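You operate a simulated robot arm through the tools that you are given. There is no shell and no other tool. Be economical: measure what you need, move in short steps, check, and stop when the job is done.

You run a simulated two-armed robot. Do the job below in one go: nothing can be reset, and whatever is moved stays where it is left.

TASK
Put the lid on the brown table's open carton, load the hoist, drop the yellow bar and send it up.
Fine: the lid stays on; UP button; the platform ends at the high shelf.
Where things are to end (x, y in the base frame): carton within 6 cm of [-71, 132].

It is judged by the outcome, as a careful person would: the job done as asked, and still so three seconds after it is handed in. It fails if anything else is knocked over, pushed out of place, dropped, spilled or broken. Lids that push on must go on centred and level and be pressed home; caps that screw on are set level and turned clockwise until they are tight.

THE ROBOT
Two 6-joint arms with two-finger parallel grippers on one trunk, on a base that drives. Base frame: it is fixed to the floor where the robot stands at the start and does not move with it; the origin is under the middle of the robot, x ahead of it, y to its left, z up; the surface under the hand at the start is at about z = 74. Readings come in cm, rad, newtons and seconds.
The left shoulder is at the start at [6, 18.7, 130.6], the right one opposite. With the tool pointing down near the work surface each hand reaches from about 10 to 48 cm from the robot's upright axis, wherever it stands, measured 20 degrees to its own side. Places, roughly: deck of the hoist platform [-70, 130, 60]; up button [-130, 100, 100]; yellow bar [-10, 100, 150]. Payload 1.57 kg a hand.
The TCP of each hand is the grasp point between the finger pads, 3 cm short of the fingertips. In the tool frame z runs along the fingers and y along their closing line. The gripper opens to 11 cm. The fingers are 2.4 cm wide and 1.2 cm thick; the gripper's body (4.8 by 11.2 cm) begins 7.8 cm behind the TCP.
Orientation is that of the tool frame in the base frame, as [roll, pitch, yaw] about the fixed x, y, z axes, in that order (R = Rz(yaw) Ry(pitch) Rx(roll)). With the fingers straight down and closing along the base's y, the tool's x points along the base's -x, its y along +y and its z along -z.

THE INTERFACE
- The arms move only by the tool drive_tool. It takes "left_series", "right_series" or both (then of equal length, played together; a hand with none holds still); each is a list of rows, each a list of 6 numbers: the shift along the tool's x, y, z in units of 40 mm (1.0 is 40 mm), then the turn, a rotation vector about the tool's x, y, z in units of 4 degrees (1.0 is 4 degrees). In form: [[dx, dy, dz, rx, ry, rz], ...]. A call has 1 to 10 rows; each row shifts and turns the commanded pose from where the row before left it, along the tool's axes as they then stand. "left_claw" and "right_claw" are, for a hand that has rows, the finger opening in cm, from 0 to 11, set as the call begins (left out, the last holds). A call with a number of a shift or a turn outside -1 to 1 is refused whole. Each row takes 0.2 s and may step no farther than 5 cm and 0.15 rad from the row before; otherwise, or with a gripper value out of range, the whole call is refused. Where a pose cannot be reached the arm comes as near as it can. A force on the tool above 40 N (or 10 N above the force at the start of the call, whichever is more), or a blocked arm, ends the call early, and 0.2 s more pass. The fingers move at their own pace (about 15.3 cm/s each) and stop on an object; they squeeze with about 35 N. The grip force told is the motor's: it shows also when the fingers shut on nothing. Time passes only in rows, and 0.2 s behind the last, so rows that do not move let the fingers close. It gives the time, the measured TCP pose, the force on the tool (base axes), the opening and the grip force at its end, in the units of the frame above (readings bear some noise), with the torque about the TCP (base axes, N m) and any sound that the robot's microphone picked up.
- Cameras (640 x 400 px; columns grow to the right, rows downward): "scene" is now at [-0.22, 5.31, 185.13]; the picture's right is [0.69, -0.73, -0.00], its down [-0.55, -0.52, -0.66] and it looks along [0.48, 0.45, -0.75] (base axes); focal length 259 px, centre (320, 200). "left" rides on the left gripper at [7, -1.6, -14.1] in its tool frame; the picture's right is [0.23, 0.97, 0.00], its down [-0.86, 0.20, -0.48] and it looks along [-0.47, 0.11, 0.88] (tool axes); focal length 222 px, centre (320, 200). "right" rides on the right gripper at [7, 1.6, -14.1] in its tool frame; the picture's right is [-0.23, 0.97, 0.00], its down [-0.86, -0.20, -0.48] and it looks along [-0.47, -0.11, 0.88] (tool axes); focal length 222 px, centre (320, 200). There is no depth. A picture from a camera that has moved, and an enlarged one, comes with that camera's place and axes in the base frame and with its lens.
- get_image(camera): a new picture of that camera. No time passes.
- move_column(by): slides the trunk up (or, below 0, down) by that many cm; the arms and the scene camera ride with it, the base frame stays. It gives what a move gives, with no picture.
- base_move(legs): drives the robot by 1 to 6 legs, each [ahead, left, turn to the left] in cm, cm and rad, along the robot's own axes; the way and the turn of a leg run together, so that a leg with both is an arc; at most 150 cm and 3.142 rad a leg. The arms and the cameras ride along, it lands a little off, and it stops where it bumps. It gives what a move gives.
- pan_tilt(pan, tilt): turns the head with the scene camera to pan (to the left, within 1.501 rad either way) and tilt (down, from -0.506 to 1.204), counted from straight ahead of the robot. It gives what a move gives.
- zoom(camera, box): a new picture of the part [left, top, right, bottom] of that camera's present view, enlarged. No time passes.
- close_job(): hands the job in; it is judged then, once.

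Work in short steps. Places have to be worked out from the pictures, the camera data and where the tool is seen: move nearer, look again, correct. Check each grasp and each placing, and mend what went wrong. You have 120 turns and 108 pictures in all, those below and enlarged ones among them. Open the grippers and draw the arms clear of the work before you hand the job in, unless the task says otherwise; then end with one line.

The tools are called as name(argument=value, ...) on one line, values as JSON. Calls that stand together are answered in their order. drive_tool: Moves the arms, as the interface text tells. Its arguments: {"type":"object","properties":{"left_series":{"type":"array","items":{"type":"array","items":{"type":"number"}}},"left_claw":{"type":"number"},"right_series":{"type":"array","items":{"type":"array","items":{"type":"number"}}},"right_claw":{"type":"number"}},"required":[]} The other tools are called the same way: move_column (by) slides the trunk up or down; base_move (legs) drives the base; pan_tilt (pan, tilt) turns the head that bears the scene camera; get_image (camera) takes a picture; zoom (camera, box) takes an enlarged picture of a part of a camera's view; close_job () hands the job in.

At the start:

```text
time: 0.0
left_ee_pos: [21.95, 34.07, 153.82]
left_tcp_rot: [-3.141, 0.0, -3.141]
left_wrist_force: [0.2, -0.1, -0.1]
left_moment: [-0.02, -0.01, -0.02]
left_grip_width: 11.0
left_gripper_force: 0.1
right_ee_pos: [27.96, 3.02, 156.39]
right_tcp_rot: [3.141, 0.001, -3.141]
right_wrist_force: [0.0, -0.5, 0.3]
right_moment: [-0.01, 0.05, 0.02]
right_grip_width: 11.01
right_gripper_force: 0.1
trunk travel left (down, up): [-93.4, 5.6]
robot x, y, heading: [0.09, 0.15, -0.0]
head pan, tilt: [0.759, 0.85]
```

scene: 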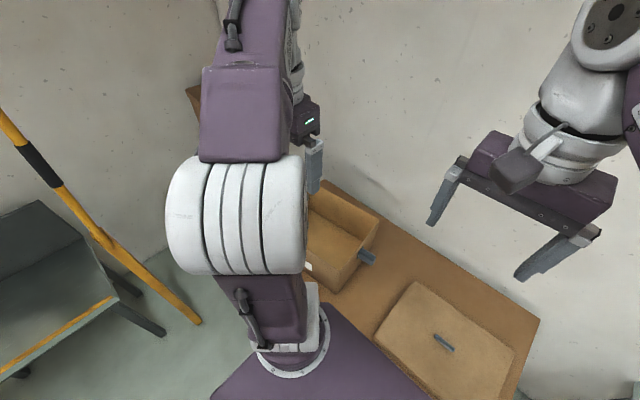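
right: 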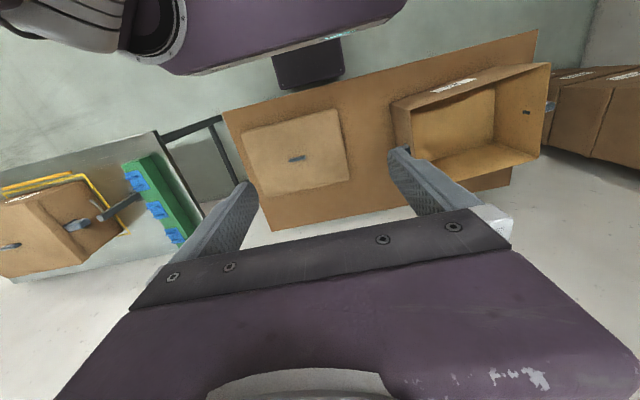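
left: 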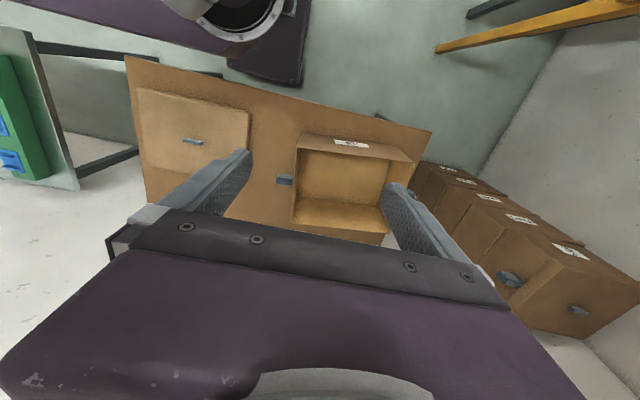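

The lid lies at about [49, -12.7], with the open carton to its left. I'll look around with the head before moving.

pan_tilt(pan=1.5, tilt=0.5)

get_image(camera="scene")

pan_tilt(pan=0.0, tilt=0.9)

get_image(camera="scene")

```text
time: 1.1
left_ee_pos: [22.01, 34.07, 153.9]
left_tcp_rot: [-3.141, -0.001, 3.142]
left_wrist_force: [-0.1, -0.1, 0.2]
left_moment: [0.04, -0.01, 0.03]
left_grip_width: 11.01
left_gripper_force: 0.1
right_ee_pos: [27.84, 3.09, 156.22]
right_tcp_rot: [3.139, 0.0, -3.141]
right_wrist_force: [-0.8, 0.1, 0.8]
right_moment: [0.03, 0.02, 0.01]
right_grip_width: 10.99
right_gripper_force: 0.1
trunk travel left (down, up): [-93.4, 5.6]
robot x, y, heading: [0.15, -0.28, -0.002]
head pan, tilt: [1.499, 0.499]
```

```text
104 pictures are left
camera scene: at [-5.25, 9.01, 188.12], right [1.0, -0.07, 0.0], down [-0.03, -0.48, -0.88], along [0.06, 0.88, -0.48], focal length 259 px, centre (320, 200)
```

scene: 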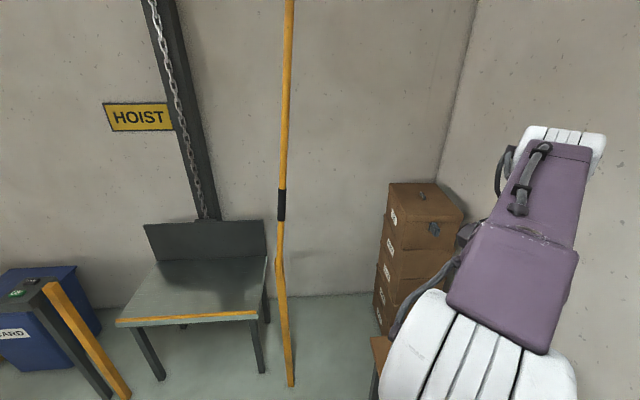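

```text
time: 2.7
left_ee_pos: [21.92, 34.24, 153.89]
left_tcp_rot: [-3.14, -0.001, 3.141]
left_wrist_force: [0.2, 0.1, 0.2]
left_moment: [0.02, 0.02, 0.0]
left_grip_width: 10.99
left_gripper_force: 0.1
right_ee_pos: [28.05, 3.07, 156.3]
right_tcp_rot: [-3.141, -0.001, 3.141]
right_wrist_force: [0.7, 1.2, -0.6]
right_moment: [0.0, 0.05, 0.01]
right_grip_width: 11.01
right_gripper_force: 0.0
trunk travel left (down, up): [-93.4, 5.6]
robot x, y, heading: [0.27, 0.05, 0.004]
head pan, tilt: [0.0, 0.901]
```

```text
103 pictures are left
camera scene: at [1.64, -0.04, 184.74], right [0.0, -1.0, 0.0], down [-0.78, 0.0, -0.62], along [0.62, 0.0, -0.78], focal length 259 px, centre (320, 200)
```

scene: 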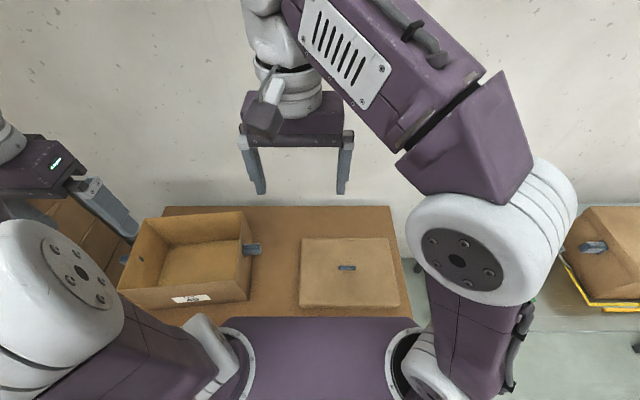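

The hoist, a vertical yellow bar and a button post are visible. I'll look higher and lower for the bar's pivot and the button post.

pan_tilt(pan=1.5, tilt=-0.2)

get_image(camera="scene")

pan_tilt(pan=1.5, tilt=0.9)

get_image(camera="scene")

```text
time: 4.3
left_ee_pos: [21.93, 34.13, 153.83]
left_tcp_rot: [3.142, 0.0, 3.14]
left_wrist_force: [0.3, -0.3, 0.0]
left_moment: [0.0, -0.01, 0.01]
left_grip_width: 11.01
left_gripper_force: 0.0
right_ee_pos: [27.95, 3.1, 156.3]
right_tcp_rot: [-3.141, 0.0, 3.141]
right_wrist_force: [-0.3, -0.3, -1.8]
right_moment: [-0.02, 0.02, 0.0]
right_grip_width: 10.99
right_gripper_force: 0.1
trunk travel left (down, up): [-93.4, 5.6]
robot x, y, heading: [0.05, -0.01, 0.001]
head pan, tilt: [1.499, -0.201]
```

```text
102 pictures are left
camera scene: at [-5.3, 8.26, 194.48], right [1.0, -0.07, 0.0], down [0.01, 0.2, -0.98], along [0.07, 0.98, 0.2], focal length 259 px, centre (320, 200)
```

scene: 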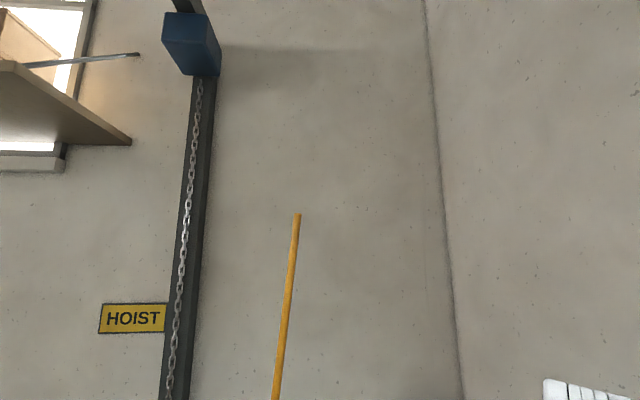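

```text
time: 5.6
left_ee_pos: [21.93, 34.2, 153.97]
left_tcp_rot: [3.141, 0.001, 3.141]
left_wrist_force: [-0.5, -0.5, 0.0]
left_moment: [0.0, 0.01, -0.01]
left_grip_width: 11.02
left_gripper_force: 0.0
right_ee_pos: [27.96, 2.96, 156.46]
right_tcp_rot: [-3.141, 0.0, 3.141]
right_wrist_force: [-0.3, -0.4, -0.7]
right_moment: [-0.01, 0.0, -0.01]
right_grip_width: 11.02
right_gripper_force: 0.0
trunk travel left (down, up): [-93.4, 5.6]
robot x, y, heading: [0.17, -0.07, 0.002]
head pan, tilt: [1.499, 0.901]
```

```text
101 pictures are left
camera scene: at [-5.37, 7.49, 184.74], right [1.0, -0.07, 0.0], down [-0.06, -0.78, -0.62], along [0.04, 0.62, -0.78], focal length 259 px, centre (320, 200)
```

scene: 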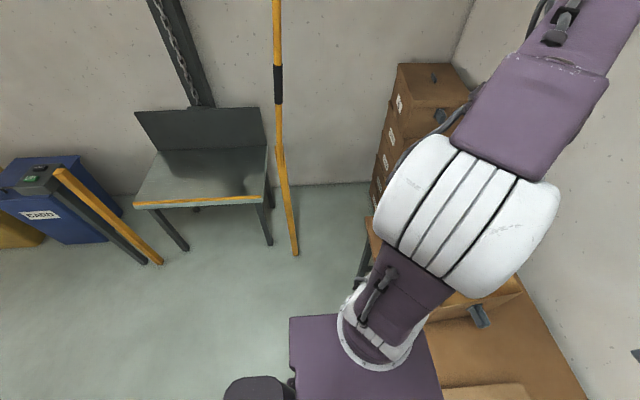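

I have the hoist layout: hinge post at about (-18, 101), catch post at about (-122, 102), and the deck spanning x -111 to -31 with its front at y≈108. Now I'll measure the carton from enlarged pictures.

pan_tilt(pan=0.2, tilt=0.9)

zoom(camera="scene", box=[140, 180, 500, 405])

zoom(camera="left", box=[120, 60, 440, 260])

zoom(camera="right", box=[220, 30, 580, 255])

```text
time: 7.1
left_ee_pos: [22.1, 34.22, 153.96]
left_tcp_rot: [3.141, 0.0, 3.141]
left_wrist_force: [0.3, -0.3, 0.1]
left_moment: [0.01, -0.01, -0.01]
left_grip_width: 11.02
left_gripper_force: 0.1
right_ee_pos: [27.94, 2.96, 156.31]
right_tcp_rot: [3.14, -0.001, 3.14]
right_wrist_force: [0.5, 0.1, 0.8]
right_moment: [-0.01, -0.01, -0.03]
right_grip_width: 11.03
right_gripper_force: 0.0
trunk travel left (down, up): [-93.4, 5.6]
robot x, y, heading: [-0.17, -0.21, 0.004]
head pan, tilt: [0.201, 0.901]
```

```text
refused: 405 is not a number from 0 to 400
```

```text
2.00 times, centred on (280, 160) of left
camera zoom: at [15.18, 32.67, 168.05], right [-0.23, 0.97, 0.0], down [0.86, 0.2, 0.48], along [0.47, 0.11, -0.88], focal length 444 px, centre (400, 280)
```

zoom: 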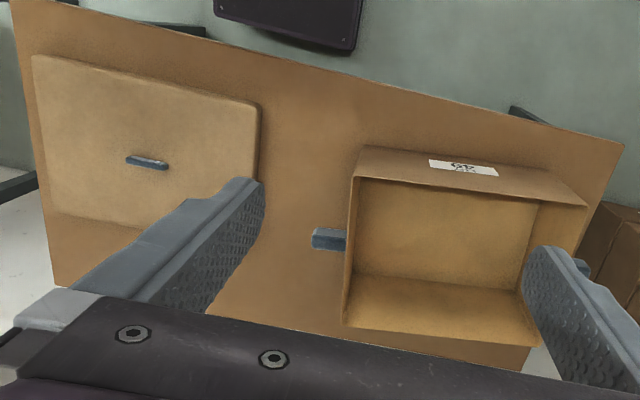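

```text
1.78 times, centred on (400, 142) of right
camera zoom: at [20.91, 4.62, 170.44], right [0.23, 0.97, 0.0], down [0.85, -0.2, 0.48], along [0.47, -0.11, -0.88], focal length 395 px, centre (178, 302)
```

zoom: 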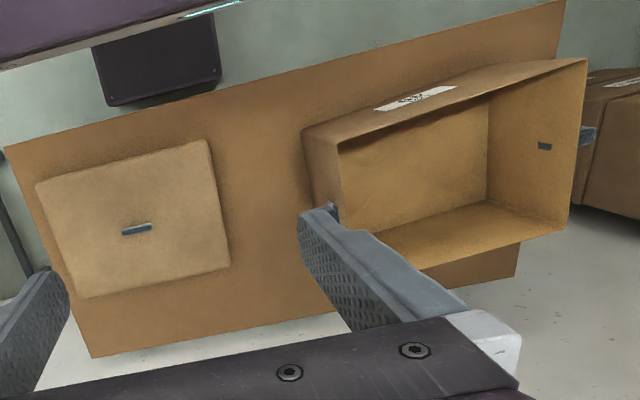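

I estimate the carton centre at about (49, 51), rim z≈97, roughly 38.5×29 cm, yawed +0.11 rad. The lid is about 41×32. Next I'll check the base's clearance to the table and look more closely at the lid handle.

pan_tilt(pan=0.0, tilt=1.2)

get_image(camera="scene")

zoom(camera="right", box=[232, 90, 392, 190])

```text
time: 7.9
left_ee_pos: [21.96, 34.15, 153.87]
left_tcp_rot: [-3.141, 0.001, -3.141]
left_wrist_force: [-0.3, 0.2, 0.1]
left_moment: [-0.02, -0.01, -0.02]
left_grip_width: 10.98
left_gripper_force: 0.0
right_ee_pos: [27.9, 2.98, 156.29]
right_tcp_rot: [3.14, 0.001, 3.141]
right_wrist_force: [-0.1, -0.1, -0.1]
right_moment: [-0.01, 0.03, 0.01]
right_grip_width: 10.99
right_gripper_force: 0.0
trunk travel left (down, up): [-93.4, 5.6]
robot x, y, heading: [0.11, 0.42, 0.001]
head pan, tilt: [0.0, 1.201]
```

```text
98 pictures are left
camera scene: at [-0.32, -0.05, 182.76], right [0.0, -1.0, 0.0], down [-0.93, 0.0, -0.36], along [0.36, 0.0, -0.93], focal length 259 px, centre (320, 200)
```

scene: 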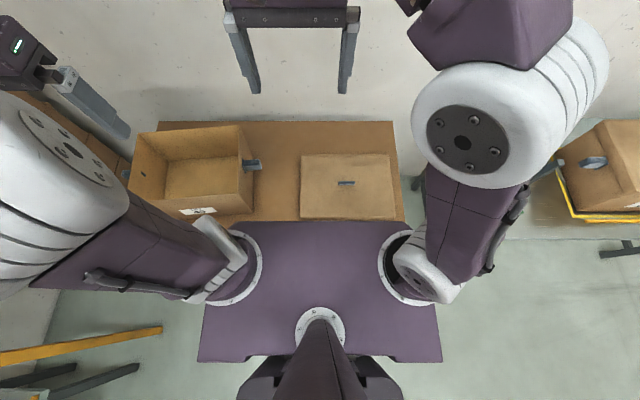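

```text
4.00 times, centred on (312, 140) of right
camera zoom: at [20.9, 4.61, 170.44], right [0.23, 0.97, 0.0], down [0.85, -0.2, 0.48], along [0.47, -0.11, -0.88], focal length 888 px, centre (352, 440)
```

zoom: 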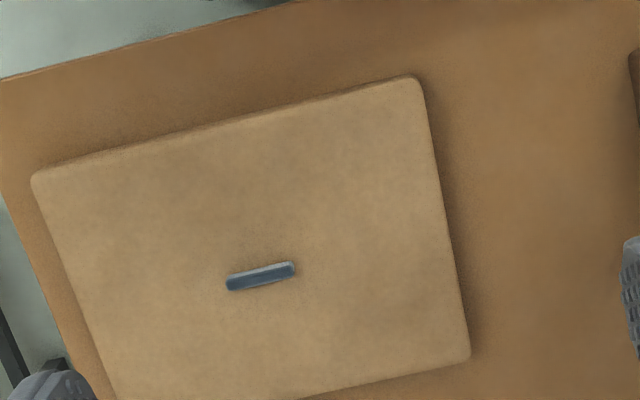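

The table is open underneath with legs only at the corners, so I'll creep ahead 5 cm to get the lid in reach, then turn the right hand 90°. The camera will face outward and the fingers will close across the lid's handle.

base_move(legs=[[5, 0, 0]])

drive_tool(right_series=[[-0.4, -0.39, 0.5, 0, 0, -1], [-0.43, -0.37, 0.5, 0, 0, -1], [-0.45, -0.34, 0.5, 0, 0, -1], [-0.48, -0.31, 0.5, 0, 0, -1], [-0.5, -0.27, 0.5, 0, 0, -1], [-0.5, -0.24, 0.5, 0, 0, -1], [-0.5, -0.2, 0.5, 0, 0, -1], [-0.5, -0.1, 0.5, 0, 0, -1], [0, 0, 0.5, 0, 0, -1], [0, 0, 0.5, 0, 0, -1]])

drive_tool(right_series=[[0, 0, 0.5, 0, 0, -1], [0, 0, 0.5, 0, 0, -1], [0, 0, 0.5, 0, 0, -1], [0, 0, 0.5, 0, 0, -1], [0, 0, 0.5, 0, 0, -1], [0, 0, 0.5, 0, 0, -1], [0, 0, 0, 0, 0, -1], [0, 0, 0, 0, 0, -1], [0, 0, 0, 0, 0, -1], [0, 0, 0, 0, 0, -1]])

get_image(camera="right")

```text
time: 8.8
left_ee_pos: [25.54, 34.19, 154.14]
left_tcp_rot: [-3.142, 0.009, 3.141]
left_wrist_force: [-1.3, -0.5, 0.4]
left_moment: [-0.01, -0.14, 0.01]
left_grip_width: 11.01
left_gripper_force: 0.1
right_ee_pos: [31.3, 2.95, 156.64]
right_tcp_rot: [-3.14, 0.009, -3.14]
right_wrist_force: [-1.8, 0.7, 0.5]
right_moment: [0.0, -0.08, 0.01]
right_grip_width: 11.01
right_gripper_force: 0.1
trunk travel left (down, up): [-93.4, 5.6]
robot x, y, heading: [4.85, 0.04, 0.0]
head pan, tilt: [0.0, 1.201]
```

```text
time: 11.0
left_ee_pos: [26.76, 34.14, 153.96]
left_tcp_rot: [-3.142, 0.001, -3.14]
left_wrist_force: [0.5, -1.0, -0.6]
left_moment: [0.02, 0.01, 0.02]
left_grip_width: 11.0
left_gripper_force: 0.0
right_ee_pos: [48.88, -1.75, 136.37]
right_tcp_rot: [-3.141, 0.001, -2.441]
right_wrist_force: [0.9, 0.2, 0.0]
right_moment: [0.02, 0.02, -0.01]
right_grip_width: 10.99
right_gripper_force: 0.0
trunk travel left (down, up): [-93.4, 5.6]
robot x, y, heading: [4.93, 0.05, -0.003]
head pan, tilt: [0.0, 1.201]
```

```text
time: 13.2
left_ee_pos: [26.71, 34.13, 153.83]
left_tcp_rot: [-3.142, -0.001, 3.142]
left_wrist_force: [0.0, -0.4, -0.4]
left_moment: [-0.03, 0.01, 0.0]
left_grip_width: 10.99
left_gripper_force: 0.0
right_ee_pos: [48.98, -1.89, 124.38]
right_tcp_rot: [3.141, -0.001, -1.743]
right_wrist_force: [0.3, -0.2, 0.9]
right_moment: [-0.01, 0.0, -0.02]
right_grip_width: 11.02
right_gripper_force: 0.0
trunk travel left (down, up): [-93.4, 5.6]
robot x, y, heading: [5.06, 0.03, 0.004]
head pan, tilt: [0.0, 1.201]
```

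```text
96 pictures are left
camera right: at [46.04, -8.47, 138.46], right [-0.92, 0.39, 0.0], down [0.34, 0.81, 0.48], along [0.19, 0.44, -0.88], focal length 222 px, centre (320, 200)
```

right: 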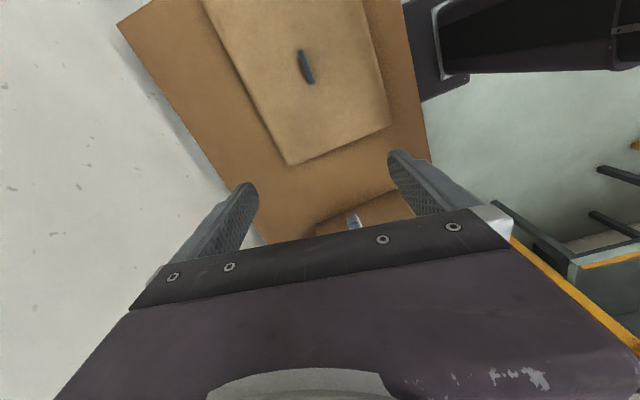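

The handle is at about (48.4, -12.3). I'll finish the turn, move over it and go down to about z=95.

drive_tool(right_series=[[0, 0, 0, 0, 0, -1], [0, 0, 0, 0, 0, -1], [0, 0, 0, 0, 0, -0.47], [0.65, 0.03, 0.5, 0, 0, 0], [0.65, 0.03, 0.8, 0, 0, 0], [0.65, 0.03, 1, 0, 0, 0], [0.65, 0.03, 1, 0, 0, 0], [0, 0, 1, 0, 0, 0], [0, 0, 1, 0, 0, 0], [0, 0, 1, 0, 0, 0]])

get_image(camera="right")

pan_tilt(pan=-0.1, tilt=0.9)

get_image(camera="scene")

```text
time: 15.4
left_ee_pos: [26.83, 34.34, 153.97]
left_tcp_rot: [3.141, 0.0, -3.141]
left_wrist_force: [0.2, -0.8, -1.2]
left_moment: [0.02, 0.03, -0.01]
left_grip_width: 11.01
left_gripper_force: 0.0
right_ee_pos: [48.45, -12.18, 99.09]
right_tcp_rot: [-3.141, 0.001, -1.571]
right_wrist_force: [-0.6, 0.5, 0.9]
right_moment: [-0.01, -0.01, -0.01]
right_grip_width: 11.02
right_gripper_force: 0.1
trunk travel left (down, up): [-93.4, 5.6]
robot x, y, heading: [4.97, -0.3, 0.002]
head pan, tilt: [0.0, 1.201]
```

```text
95 pictures are left
camera right: at [46.74, -19.18, 113.28], right [-0.97, 0.23, 0.0], down [0.2, 0.85, 0.48], along [0.11, 0.47, -0.88], focal length 222 px, centre (320, 200)
```

right: 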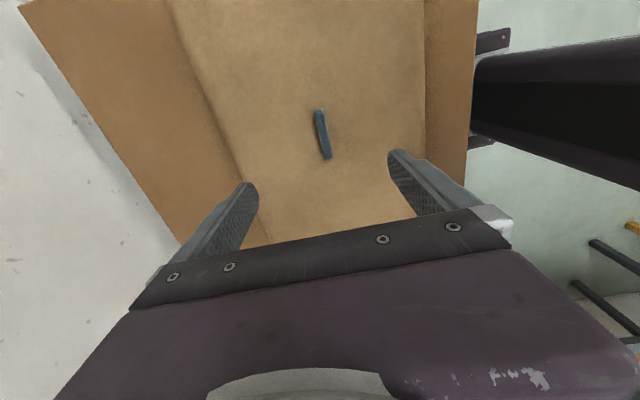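

```text
time: 16.2
left_ee_pos: [27.04, 34.24, 154.0]
left_tcp_rot: [3.141, 0.0, -3.141]
left_wrist_force: [0.2, 1.0, 1.4]
left_moment: [-0.01, -0.03, 0.0]
left_grip_width: 10.97
left_gripper_force: 0.1
right_ee_pos: [48.39, -12.2, 99.17]
right_tcp_rot: [-3.14, 0.001, -1.573]
right_wrist_force: [0.1, 0.7, -1.0]
right_moment: [0.01, 0.01, 0.03]
right_grip_width: 10.99
right_gripper_force: 0.1
trunk travel left (down, up): [-93.4, 5.6]
robot x, y, heading: [4.58, 0.04, -0.002]
head pan, tilt: [-0.099, 0.901]
```

```text
94 pictures are left
camera scene: at [6.54, -0.83, 184.73], right [-0.1, -1.0, 0.0], down [-0.78, 0.08, -0.62], along [0.62, -0.06, -0.78], focal length 259 px, centre (320, 200)
```

scene: 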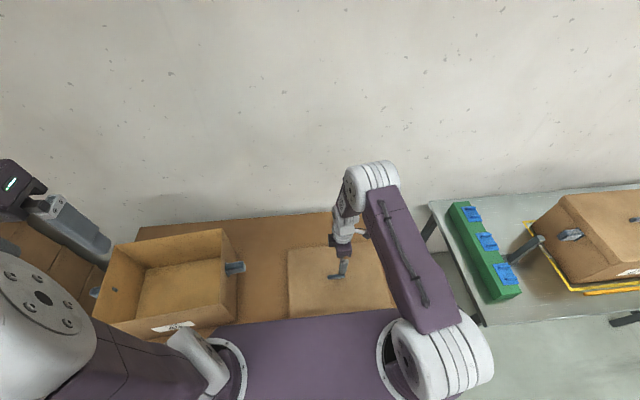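

The handle centre is at about (48.1, -11.5), lying along y. I'll go down to z≈82 and check its height.

drive_tool(right_series=[[-0.17, 0.08, 1, 0, 0, 0], [0, 0, 1, 0, 0, 0], [0, 0, 1, 0, 0, 0], [0, 0, 0.8, 0, 0, 0], [0, 0, 0.4, 0, 0, 0], [0, 0, 0, 0, 0, 0]], right_claw=6)

get_image(camera="right")

zoom(camera="scene", box=[270, 200, 430, 300])

```text
time: 17.6
left_ee_pos: [26.85, 34.15, 153.91]
left_tcp_rot: [-3.14, 0.002, 3.141]
left_wrist_force: [-0.9, -0.2, -0.5]
left_moment: [0.0, 0.02, 0.03]
left_grip_width: 10.99
left_gripper_force: 0.0
right_ee_pos: [48.03, -11.45, 82.35]
right_tcp_rot: [3.141, -0.001, -1.572]
right_wrist_force: [-0.2, -0.9, 0.4]
right_moment: [0.03, 0.01, 0.03]
right_grip_width: 5.97
right_gripper_force: 0.1
trunk travel left (down, up): [-93.4, 5.6]
robot x, y, heading: [5.01, -0.18, 0.001]
head pan, tilt: [-0.099, 0.901]
```

```text
93 pictures are left
camera right: at [46.37, -18.53, 96.47], right [-0.97, 0.23, 0.0], down [0.2, 0.85, 0.48], along [0.11, 0.47, -0.88], focal length 222 px, centre (320, 200)
```

right: 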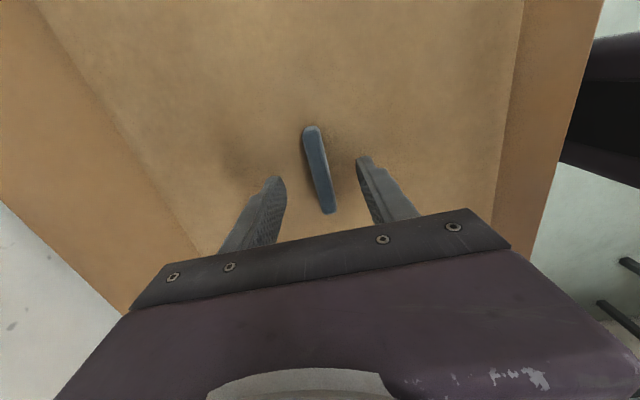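

```text
4.00 times, centred on (350, 250) of scene
camera zoom: at [6.52, -0.81, 184.74], right [-0.1, -1.0, 0.0], down [-0.78, 0.08, -0.62], along [0.62, -0.06, -0.78], focal length 1034 px, centre (200, 0)
```

zoom: 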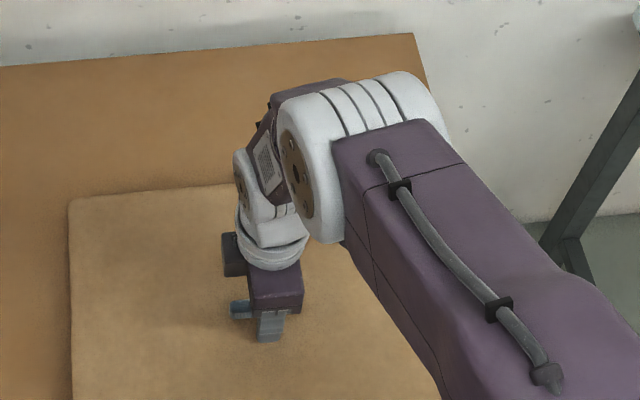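

The handle's top looks to be at z≈81 with its centre near (47.7, -12.2). I'll correct sideways and feel downward gently.

drive_tool(right_series=[[0.18, 0.07, 0, 0, 0, 0], [0, 0, 0.15, 0, 0, 0], [0, 0, 0.15, 0, 0, 0], [0, 0, 0.1, 0, 0, 0], [0, 0, 0, 0, 0, 0]])

zoom(camera="right", box=[200, 100, 440, 250])

```text
time: 18.8
left_ee_pos: [26.92, 34.24, 153.88]
left_tcp_rot: [-3.141, 0.0, 3.141]
left_wrist_force: [-0.7, -1.1, -0.1]
left_moment: [0.02, 0.0, -0.02]
left_grip_width: 11.0
left_gripper_force: 0.1
right_ee_pos: [47.95, -12.23, 80.78]
right_tcp_rot: [3.141, -0.001, -1.573]
right_wrist_force: [0.4, 0.4, -0.3]
right_moment: [-0.02, 0.0, -0.01]
right_grip_width: 5.99
right_gripper_force: 0.2
trunk travel left (down, up): [-93.4, 5.6]
robot x, y, heading: [4.3, 0.08, -0.001]
head pan, tilt: [-0.099, 0.901]
```

```text
2.67 times, centred on (320, 175) of right
camera zoom: at [46.18, -19.27, 94.9], right [-0.97, 0.23, 0.0], down [0.2, 0.85, 0.48], along [0.11, 0.47, -0.88], focal length 592 px, centre (320, 267)
```

zoom: 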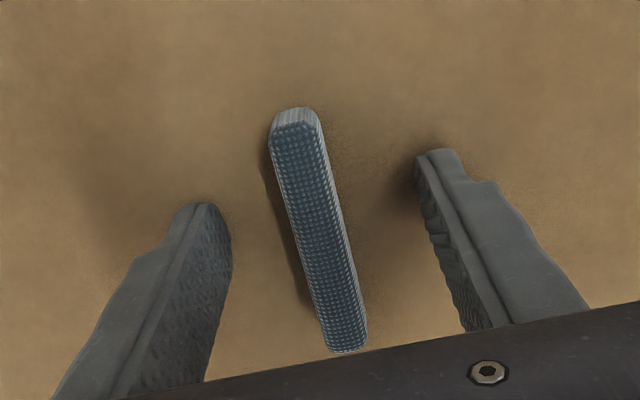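

The fingertips are still above the lid, so I'll keep feeling downward.

drive_tool(right_series=[[0, -0.05, 0.12, 0, 0, 0], [0, 0, 0.12, 0, 0, 0], [0, 0, 0.12, 0, 0, 0], [0, 0, 0, 0, 0, 0]])

zoom(camera="right", box=[200, 100, 440, 250])

```text
time: 19.3
left_ee_pos: [26.42, 34.21, 153.98]
left_tcp_rot: [-3.142, 0.004, 3.14]
left_wrist_force: [-0.2, -0.8, 0.0]
left_moment: [-0.03, 0.0, 0.04]
left_grip_width: 11.01
left_gripper_force: 0.1
right_ee_pos: [48.26, -12.25, 80.72]
right_tcp_rot: [-3.135, -0.001, -1.573]
right_wrist_force: [-6.4, -2.3, 40.2]
right_moment: [-0.08, 1.63, 0.04]
right_grip_width: 6.51
right_gripper_force: 2.9
trunk travel left (down, up): [-93.4, 5.6]
robot x, y, heading: [5.11, -0.17, -0.002]
head pan, tilt: [-0.099, 0.901]
stopped in row 2 (right hand): the force on the tool passed its limit at 47 N (the readings are from after the stop); the commanded pose is now the measured one
```

```text
2.67 times, centred on (320, 175) of right
camera zoom: at [46.4, -19.24, 94.81], right [-0.97, 0.23, -0.01], down [0.2, 0.85, 0.48], along [0.12, 0.47, -0.88], focal length 592 px, centre (320, 267)
```

zoom: 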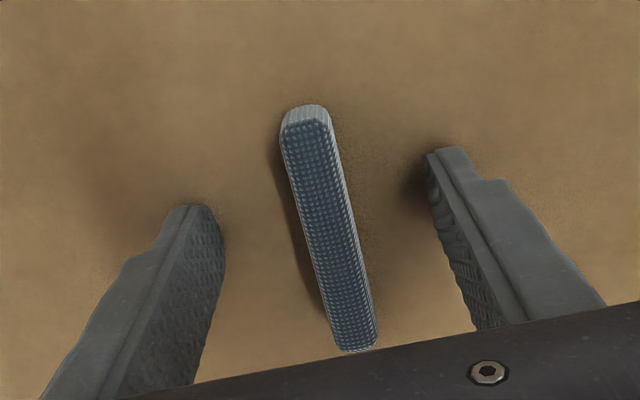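

The lid top is at z≈77.7. I'll back up 4 mm and close on the handle.

drive_tool(right_series=[[0, 0, -0.1, 0, 0, 0], [0, 0, 0, 0, 0, 0]])

drive_tool(right_series=[[0, 0, 0, 0, 0, 0], [0, 0, 0, 0, 0, 0], [0, 0, 0, 0, 0, 0]], right_claw=0)

zoom(camera="right", box=[200, 100, 440, 250])

```text
time: 19.9
left_ee_pos: [26.93, 34.06, 153.9]
left_tcp_rot: [3.139, -0.001, 3.14]
left_wrist_force: [0.5, 0.3, 0.5]
left_moment: [0.04, 0.0, 0.0]
left_grip_width: 10.99
left_gripper_force: 0.0
right_ee_pos: [48.34, -12.31, 80.69]
right_tcp_rot: [-3.135, 0.0, -1.572]
right_wrist_force: [-0.5, 0.7, 0.3]
right_moment: [-0.03, -0.02, 0.01]
right_grip_width: 5.99
right_gripper_force: 0.0
trunk travel left (down, up): [-93.4, 5.6]
robot x, y, heading: [4.37, 0.08, -0.002]
head pan, tilt: [-0.099, 0.901]
```

```text
time: 20.7
left_ee_pos: [26.91, 34.13, 153.84]
left_tcp_rot: [3.14, 0.0, 3.142]
left_wrist_force: [-0.4, -0.3, 0.6]
left_moment: [0.04, 0.02, -0.02]
left_grip_width: 10.98
left_gripper_force: 0.0
right_ee_pos: [48.27, -12.31, 80.79]
right_tcp_rot: [-3.138, 0.0, -1.572]
right_wrist_force: [0.7, -1.0, 0.6]
right_moment: [-0.01, -0.02, -0.01]
right_grip_width: 1.32
right_gripper_force: 30.1
trunk travel left (down, up): [-93.4, 5.6]
robot x, y, heading: [4.96, 0.01, -0.002]
head pan, tilt: [-0.099, 0.901]
```

```text
2.67 times, centred on (320, 175) of right
camera zoom: at [46.58, -19.29, 94.89], right [-0.97, 0.23, 0.0], down [0.2, 0.85, 0.48], along [0.11, 0.47, -0.88], focal length 592 px, centre (320, 267)
```

zoom: 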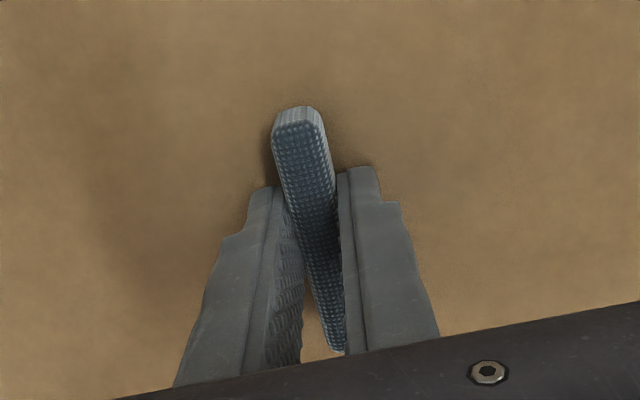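

I have the handle (1.3 cm thick). I'll lift the lid straight up well above the rim height.

drive_tool(right_series=[[0, 0, -0.3, 0, 0, 0], [0, 0, -0.6, 0, 0, 0], [0, 0, -0.9, 0, 0, 0], [0, 0, -1, 0, 0, 0], [0, 0, -1, 0, 0, 0], [0, 0, -1, 0, 0, 0], [0, 0, -1, 0, 0, 0], [0, 0, -1, 0, 0, 0], [0, 0, -1, 0, 0, 0], [0, 0, 0, 0, 0, 0]])

get_image(camera="scene")

get_image(camera="right")

```text
time: 22.9
left_ee_pos: [26.94, 34.14, 153.85]
left_tcp_rot: [3.14, 0.0, -3.141]
left_wrist_force: [0.7, -0.6, 0.7]
left_moment: [-0.03, -0.03, 0.01]
left_grip_width: 11.02
left_gripper_force: 0.0
right_ee_pos: [48.28, -12.36, 112.0]
right_tcp_rot: [-3.138, 0.001, -1.572]
right_wrist_force: [-0.1, 0.4, -1.6]
right_moment: [0.0, -0.03, 0.02]
right_grip_width: 1.32
right_gripper_force: 30.1
trunk travel left (down, up): [-93.4, 5.6]
robot x, y, heading: [5.46, 0.02, -0.001]
head pan, tilt: [-0.099, 0.901]
```

```text
88 pictures are left
camera scene: at [6.58, -0.82, 184.74], right [-0.1, -0.99, 0.0], down [-0.78, 0.08, -0.62], along [0.62, -0.06, -0.78], focal length 259 px, centre (320, 200)
```

scene: 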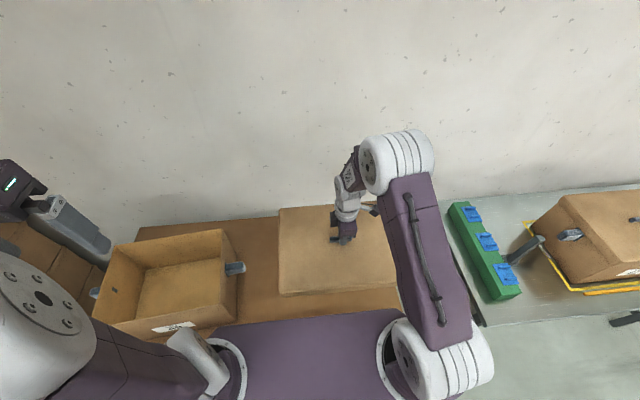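

```text
87 pictures are left
camera right: at [46.49, -19.35, 126.07], right [-0.97, 0.23, 0.0], down [0.2, 0.85, 0.48], along [0.11, 0.47, -0.88], focal length 222 px, centre (320, 200)
```

right: 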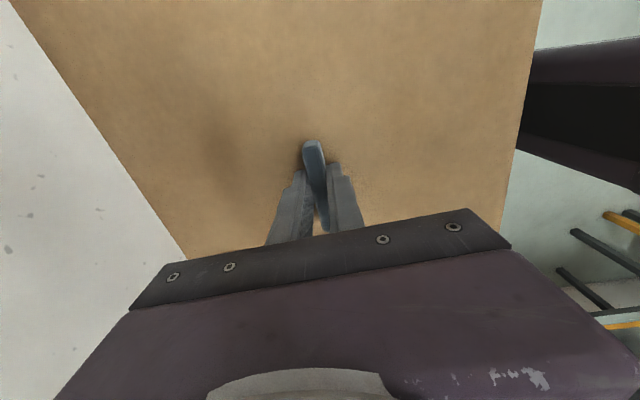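

The lid is held level and its bottom is at z≈105, above the rim. I'll drive left to line up with the carton.

base_move(legs=[[0, 46, 0], [0, 0, 0.107]])

pan_tilt(pan=0.0, tilt=1.0)

get_image(camera="scene")

get_image(camera="left")

```text
time: 26.2
left_ee_pos: [23.01, 81.83, 153.94]
left_tcp_rot: [3.138, 0.0, -3.03]
left_wrist_force: [0.5, -0.9, 0.2]
left_moment: [0.03, 0.01, -0.04]
left_grip_width: 11.01
left_gripper_force: 0.0
right_ee_pos: [49.25, 38.18, 111.79]
right_tcp_rot: [-3.138, 0.003, -1.46]
right_wrist_force: [0.5, -0.9, -1.4]
right_moment: [0.05, 0.01, -0.03]
right_grip_width: 1.33
right_gripper_force: 30.1
trunk travel left (down, up): [-93.4, 5.6]
robot x, y, heading: [4.69, 45.56, 0.11]
head pan, tilt: [-0.099, 0.901]
```

```text
time: 26.9
left_ee_pos: [22.94, 82.12, 153.97]
left_tcp_rot: [3.14, 0.002, -3.03]
left_wrist_force: [-0.7, -0.5, -0.2]
left_moment: [0.0, -0.02, -0.03]
left_grip_width: 11.01
left_gripper_force: 0.1
right_ee_pos: [49.29, 38.23, 111.89]
right_tcp_rot: [-3.137, 0.001, -1.462]
right_wrist_force: [0.0, 0.5, -1.2]
right_moment: [0.02, 0.0, -0.04]
right_grip_width: 1.34
right_gripper_force: 30.0
trunk travel left (down, up): [-93.4, 5.6]
robot x, y, heading: [5.38, 45.88, 0.112]
head pan, tilt: [0.0, 1.0]
```

```text
86 pictures are left
camera scene: at [5.95, 45.71, 184.02], right [0.11, -0.99, 0.0], down [-0.84, -0.09, -0.54], along [0.54, 0.06, -0.84], focal length 259 px, centre (320, 200)
```

scene: 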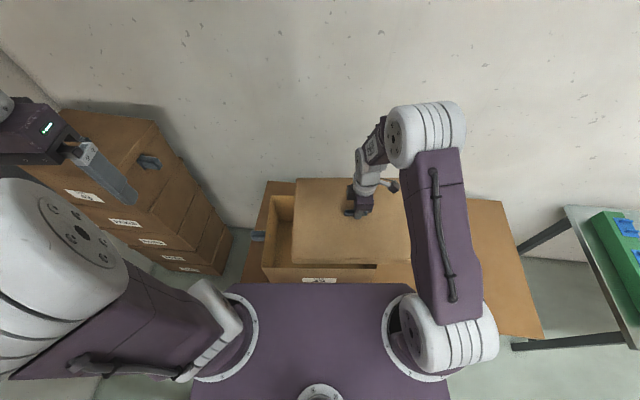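

```text
85 pictures are left
camera left: at [16.35, 79.78, 168.09], right [-0.33, 0.94, 0.0], down [0.83, 0.29, 0.48], along [0.45, 0.16, -0.88], focal length 222 px, centre (320, 200)
```

left: 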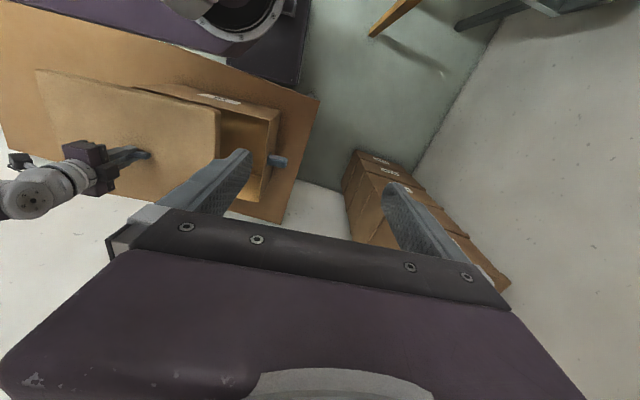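

The lid needs to shift about 12.6 cm left. First I'll take a sharper look at the carton's left end to refine its pose.

zoom(camera="left", box=[20, 50, 340, 250])

zoom(camera="scene", box=[220, 150, 460, 300])

```text
2.00 times, centred on (180, 150) of left
camera zoom: at [16.35, 79.78, 168.09], right [-0.33, 0.94, 0.0], down [0.83, 0.29, 0.48], along [0.45, 0.16, -0.88], focal length 444 px, centre (600, 300)
```

zoom: 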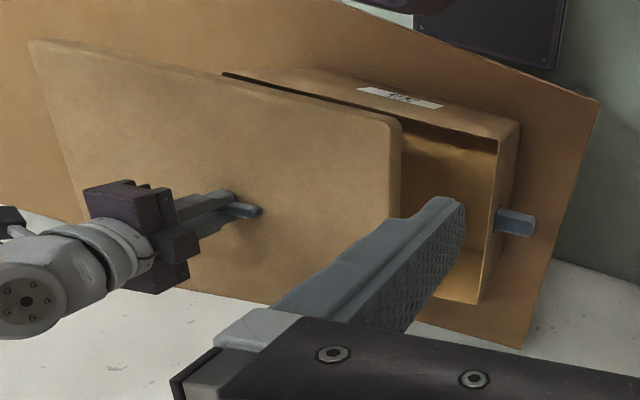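

```text
2.67 times, centred on (340, 225) of scene
camera zoom: at [5.95, 45.71, 184.02], right [0.11, -0.99, 0.0], down [-0.84, -0.09, -0.54], along [0.54, 0.06, -0.84], focal length 690 px, centre (267, 133)
```

zoom: 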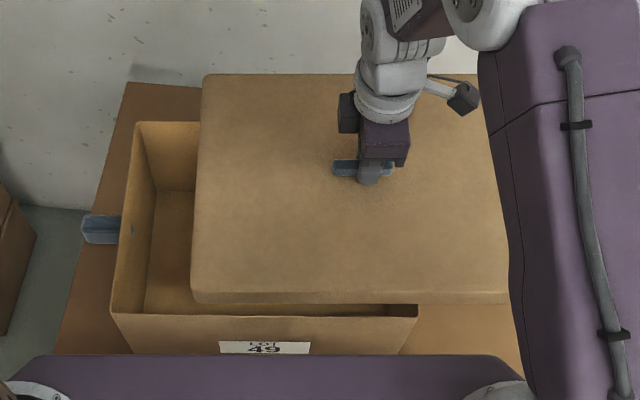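

The refined carton centre is (48.8, 50.65), yaw ≈0.095, outer size 39.4×29.5. I'll bring the lid over it, trim the yaw and lower to about 2 cm above the rim.

drive_tool(right_series=[[-0.6, -0.04, 0, 0, 0, 0.25], [-0.7, -0.05, 0, 0, 0, 0], [-0.7, -0.05, 0, 0, 0, 0], [-0.7, -0.05, 0, 0, 0, 0], [-0.4, -0.03, 0, 0, 0, 0], [0, 0, 0.7, 0, 0, 0], [0, 0, 0.7, 0, 0, 0], [0, 0, 0, 0, 0, 0]])

get_image(camera="scene")

zoom(camera="left", box=[20, 50, 340, 250])

```text
time: 28.7
left_ee_pos: [22.86, 82.19, 153.91]
left_tcp_rot: [-3.141, 0.001, -3.03]
left_wrist_force: [-0.6, -0.3, -0.1]
left_moment: [-0.01, -0.03, -0.02]
left_grip_width: 10.99
left_gripper_force: 0.0
right_ee_pos: [48.95, 50.81, 106.43]
right_tcp_rot: [-3.138, -0.002, -1.478]
right_wrist_force: [0.3, 0.7, -0.9]
right_moment: [0.01, -0.04, 0.02]
right_grip_width: 1.34
right_gripper_force: 29.4
trunk travel left (down, up): [-93.4, 5.6]
robot x, y, heading: [5.18, 46.02, 0.113]
head pan, tilt: [0.0, 1.0]
```

```text
82 pictures are left
camera scene: at [5.86, 45.92, 184.01], right [0.11, -0.99, 0.0], down [-0.84, -0.09, -0.54], along [0.54, 0.06, -0.84], focal length 259 px, centre (320, 200)
```

scene: 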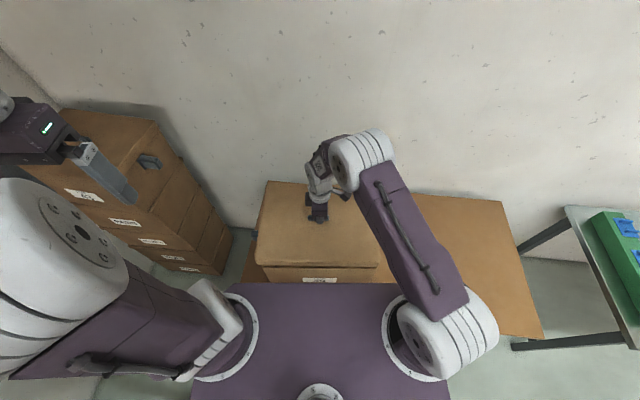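

```text
2.00 times, centred on (180, 150) of left
camera zoom: at [16.27, 79.98, 168.06], right [-0.33, 0.94, 0.0], down [0.83, 0.29, 0.48], along [0.45, 0.16, -0.88], focal length 444 px, centre (600, 300)
```

zoom: 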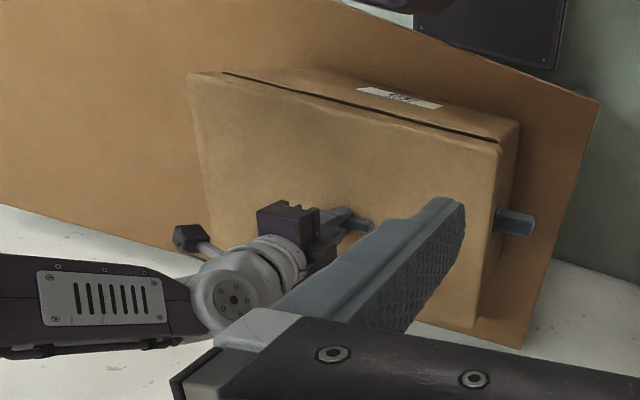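

The lid hovers over the carton. I'll zoom on its near edge to check alignment.

zoom(camera="scene", box=[235, 170, 411, 280])

zoom(camera="left", box=[100, 70, 300, 195])

```text
3.64 times, centred on (323, 225) of scene
camera zoom: at [5.86, 45.92, 184.01], right [0.11, -0.99, 0.0], down [-0.84, -0.09, -0.54], along [0.54, 0.06, -0.84], focal length 940 px, centre (309, 109)
```

zoom: 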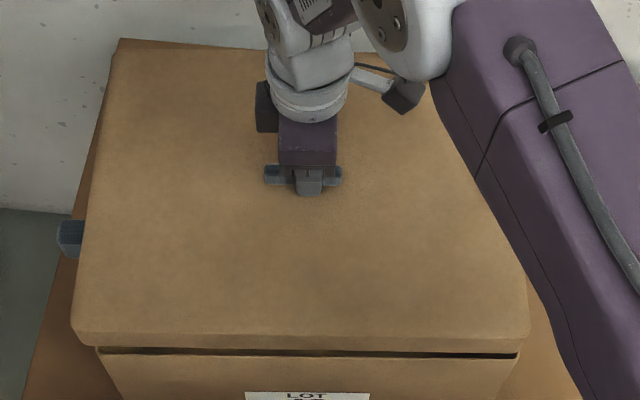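

```text
3.20 times, centred on (200, 132) of left
camera zoom: at [16.27, 79.98, 168.06], right [-0.33, 0.94, 0.0], down [0.83, 0.29, 0.48], along [0.45, 0.16, -0.88], focal length 711 px, centre (704, 416)
```

zoom: 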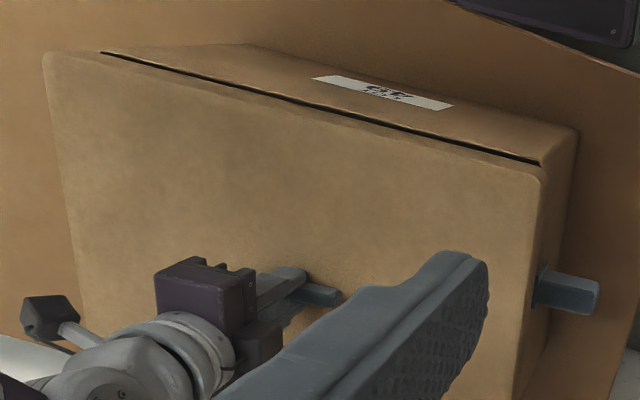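

Comparing edges, the lid sits about 0.6 cm too far left and about 1 cm too far forward. I'll correct that and look again.

drive_tool(right_series=[[0.15, 0.22, 0, 0, 0, 0], [0, 0, 0.15, 0, 0, 0], [0, 0, 0, 0, 0, 0]])

zoom(camera="scene", box=[235, 170, 411, 280])

zoom(camera="left", box=[100, 70, 300, 195])

```text
time: 29.5
left_ee_pos: [22.98, 82.16, 153.93]
left_tcp_rot: [-3.14, 0.0, -3.03]
left_wrist_force: [0.7, -0.6, 0.5]
left_moment: [-0.02, 0.02, -0.03]
left_grip_width: 10.99
left_gripper_force: 0.2
right_ee_pos: [48.18, 50.09, 105.73]
right_tcp_rot: [-3.138, 0.0, -1.479]
right_wrist_force: [-0.9, 0.0, -2.3]
right_moment: [0.0, 0.02, -0.02]
right_grip_width: 1.34
right_gripper_force: 30.0
trunk travel left (down, up): [-93.4, 5.6]
robot x, y, heading: [4.79, 45.67, 0.111]
head pan, tilt: [0.0, 1.0]
```

```text
3.64 times, centred on (323, 225) of scene
camera zoom: at [5.93, 45.9, 184.01], right [0.11, -0.99, 0.0], down [-0.84, -0.09, -0.54], along [0.54, 0.06, -0.84], focal length 940 px, centre (309, 109)
```

zoom: 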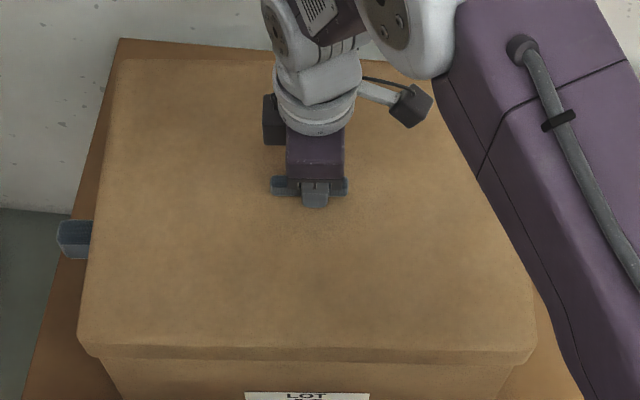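

```text
3.20 times, centred on (200, 132) of left
camera zoom: at [16.33, 79.95, 168.06], right [-0.33, 0.94, 0.0], down [0.83, 0.29, 0.48], along [0.45, 0.16, -0.88], focal length 711 px, centre (704, 416)
```

zoom: 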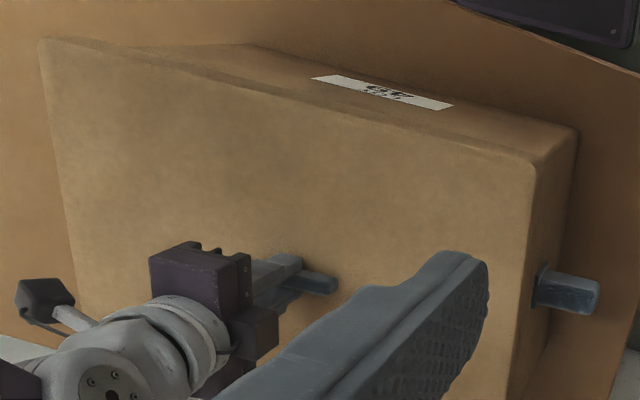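

It's centred now. I'll lower in small steps and watch for contact forces.

drive_tool(right_series=[[0, 0, 0.15, 0, 0, 0], [0, 0, 0.15, 0, 0, 0], [0, 0, 0.15, 0, 0, 0], [0, 0, 0.15, 0, 0, 0], [0, 0, 0, 0, 0, 0]])

zoom(camera="scene", box=[235, 170, 411, 280])

```text
time: 30.7
left_ee_pos: [22.64, 82.16, 153.79]
left_tcp_rot: [3.141, 0.0, -3.03]
left_wrist_force: [0.1, 0.5, 0.4]
left_moment: [0.01, -0.02, 0.01]
left_grip_width: 11.0
left_gripper_force: 0.1
right_ee_pos: [48.03, 50.03, 103.39]
right_tcp_rot: [-3.136, 0.0, -1.479]
right_wrist_force: [-1.5, -0.4, 3.5]
right_moment: [0.31, -0.71, 0.01]
right_grip_width: 1.34
right_gripper_force: 30.0
trunk travel left (down, up): [-93.4, 5.6]
robot x, y, heading: [5.21, 45.92, 0.11]
head pan, tilt: [0.0, 1.0]
```

```text
3.64 times, centred on (323, 225) of scene
camera zoom: at [5.76, 45.85, 184.02], right [0.11, -0.99, 0.0], down [-0.84, -0.09, -0.54], along [0.54, 0.06, -0.84], focal length 940 px, centre (309, 109)
```

zoom: 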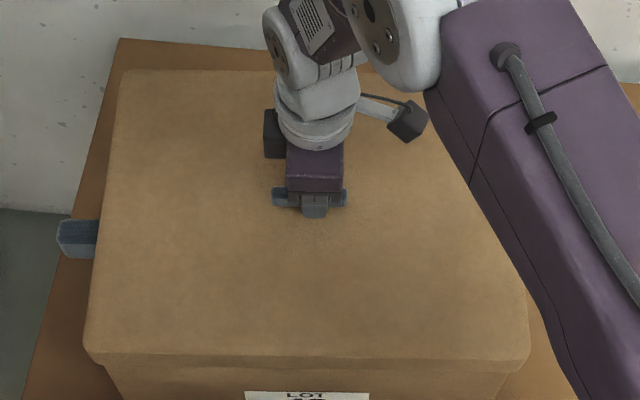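

A light contact (5 N) comes from the far edge, so I moved the lid back slightly too much. I'll lift a little, shift 4 mm forward and lower again.

drive_tool(right_series=[[0, 0, -0.15, 0, 0, 0], [0, -0.1, 0, 0, 0, 0], [0, 0, 0.1, 0, 0, 0], [0, 0, 0.1, 0, 0, 0], [0, 0, 0.1, 0, 0, 0], [0, 0, 0, 0, 0, 0]])

```text
time: 32.1
left_ee_pos: [22.84, 82.23, 153.98]
left_tcp_rot: [-3.141, -0.001, -3.03]
left_wrist_force: [0.3, -1.0, 0.2]
left_moment: [0.01, 0.0, 0.0]
left_grip_width: 10.99
left_gripper_force: 0.0
right_ee_pos: [48.57, 50.11, 102.69]
right_tcp_rot: [-3.138, 0.0, -1.477]
right_wrist_force: [-0.4, 0.9, -1.8]
right_moment: [-0.05, 0.0, 0.01]
right_grip_width: 1.34
right_gripper_force: 29.8
trunk travel left (down, up): [-93.4, 5.6]
robot x, y, heading: [5.19, 46.21, 0.112]
head pan, tilt: [0.0, 1.0]
```

It's free now at z=102.7, lower than the earlier contact point. I'll continue down.

drive_tool(right_series=[[0, 0, 0.1, 0, 0, 0], [0, 0, 0.1, 0, 0, 0], [0, 0, 0.1, 0, 0, 0], [0, 0, 0.1, 0, 0, 0], [0, 0, 0, 0, 0, 0]])

zoom(camera="scene", box=[235, 170, 411, 280])

zoom(camera="left", box=[100, 70, 300, 195])

```text
time: 33.3
left_ee_pos: [22.88, 82.18, 153.92]
left_tcp_rot: [3.139, -0.001, -3.031]
left_wrist_force: [0.0, 0.8, -0.4]
left_moment: [0.0, 0.0, 0.02]
left_grip_width: 11.0
left_gripper_force: 0.0
right_ee_pos: [48.65, 50.14, 101.14]
right_tcp_rot: [-3.137, 0.0, -1.477]
right_wrist_force: [0.4, -0.3, -1.0]
right_moment: [-0.01, 0.02, 0.03]
right_grip_width: 1.35
right_gripper_force: 30.3
trunk travel left (down, up): [-93.4, 5.6]
robot x, y, heading: [4.82, 45.9, 0.11]
head pan, tilt: [0.0, 1.0]
```

```text
3.64 times, centred on (323, 225) of scene
camera zoom: at [5.9, 45.88, 184.01], right [0.11, -0.99, 0.0], down [-0.84, -0.09, -0.54], along [0.54, 0.06, -0.84], focal length 940 px, centre (309, 109)
```

zoom: 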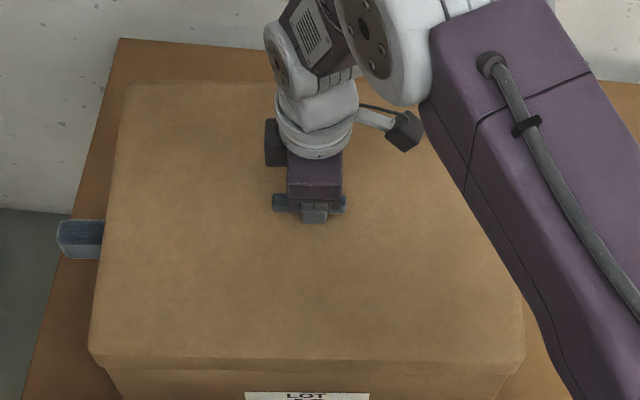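

```text
3.20 times, centred on (200, 132) of left
camera zoom: at [16.31, 79.94, 168.06], right [-0.33, 0.94, 0.0], down [0.83, 0.29, 0.48], along [0.45, 0.16, -0.88], focal length 711 px, centre (704, 416)
```

zoom: 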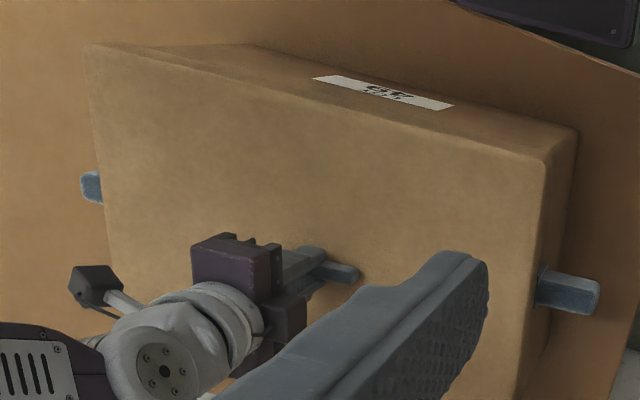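

The lid is slipping over the carton without force. I'll keep lowering until it seats.

drive_tool(right_series=[[0, 0, 0.1, 0, 0, 0], [0, 0, 0.1, 0, 0, 0], [0, 0, 0.1, 0, 0, 0], [0, 0, 0.1, 0, 0, 0], [0, 0, 0.1, 0, 0, 0], [0, 0, 0, 0, 0, 0]])

```text
time: 34.2
left_ee_pos: [22.38, 82.0, 153.98]
left_tcp_rot: [3.139, 0.003, -3.03]
left_wrist_force: [0.3, 0.8, 0.2]
left_moment: [0.01, 0.02, 0.04]
left_grip_width: 11.0
left_gripper_force: 0.2
right_ee_pos: [48.61, 50.08, 100.29]
right_tcp_rot: [-3.127, 0.004, -1.481]
right_wrist_force: [-8.3, -6.3, 29.2]
right_moment: [-0.1, 0.99, -0.14]
right_grip_width: 1.36
right_gripper_force: 30.6
trunk travel left (down, up): [-93.4, 5.6]
robot x, y, heading: [4.8, 45.8, 0.106]
head pan, tilt: [0.0, 1.0]
stopped in row 4 (right hand): the force on the tool passed its limit at 49 N (the readings are from after the stop); the commanded pose is now the measured one
```

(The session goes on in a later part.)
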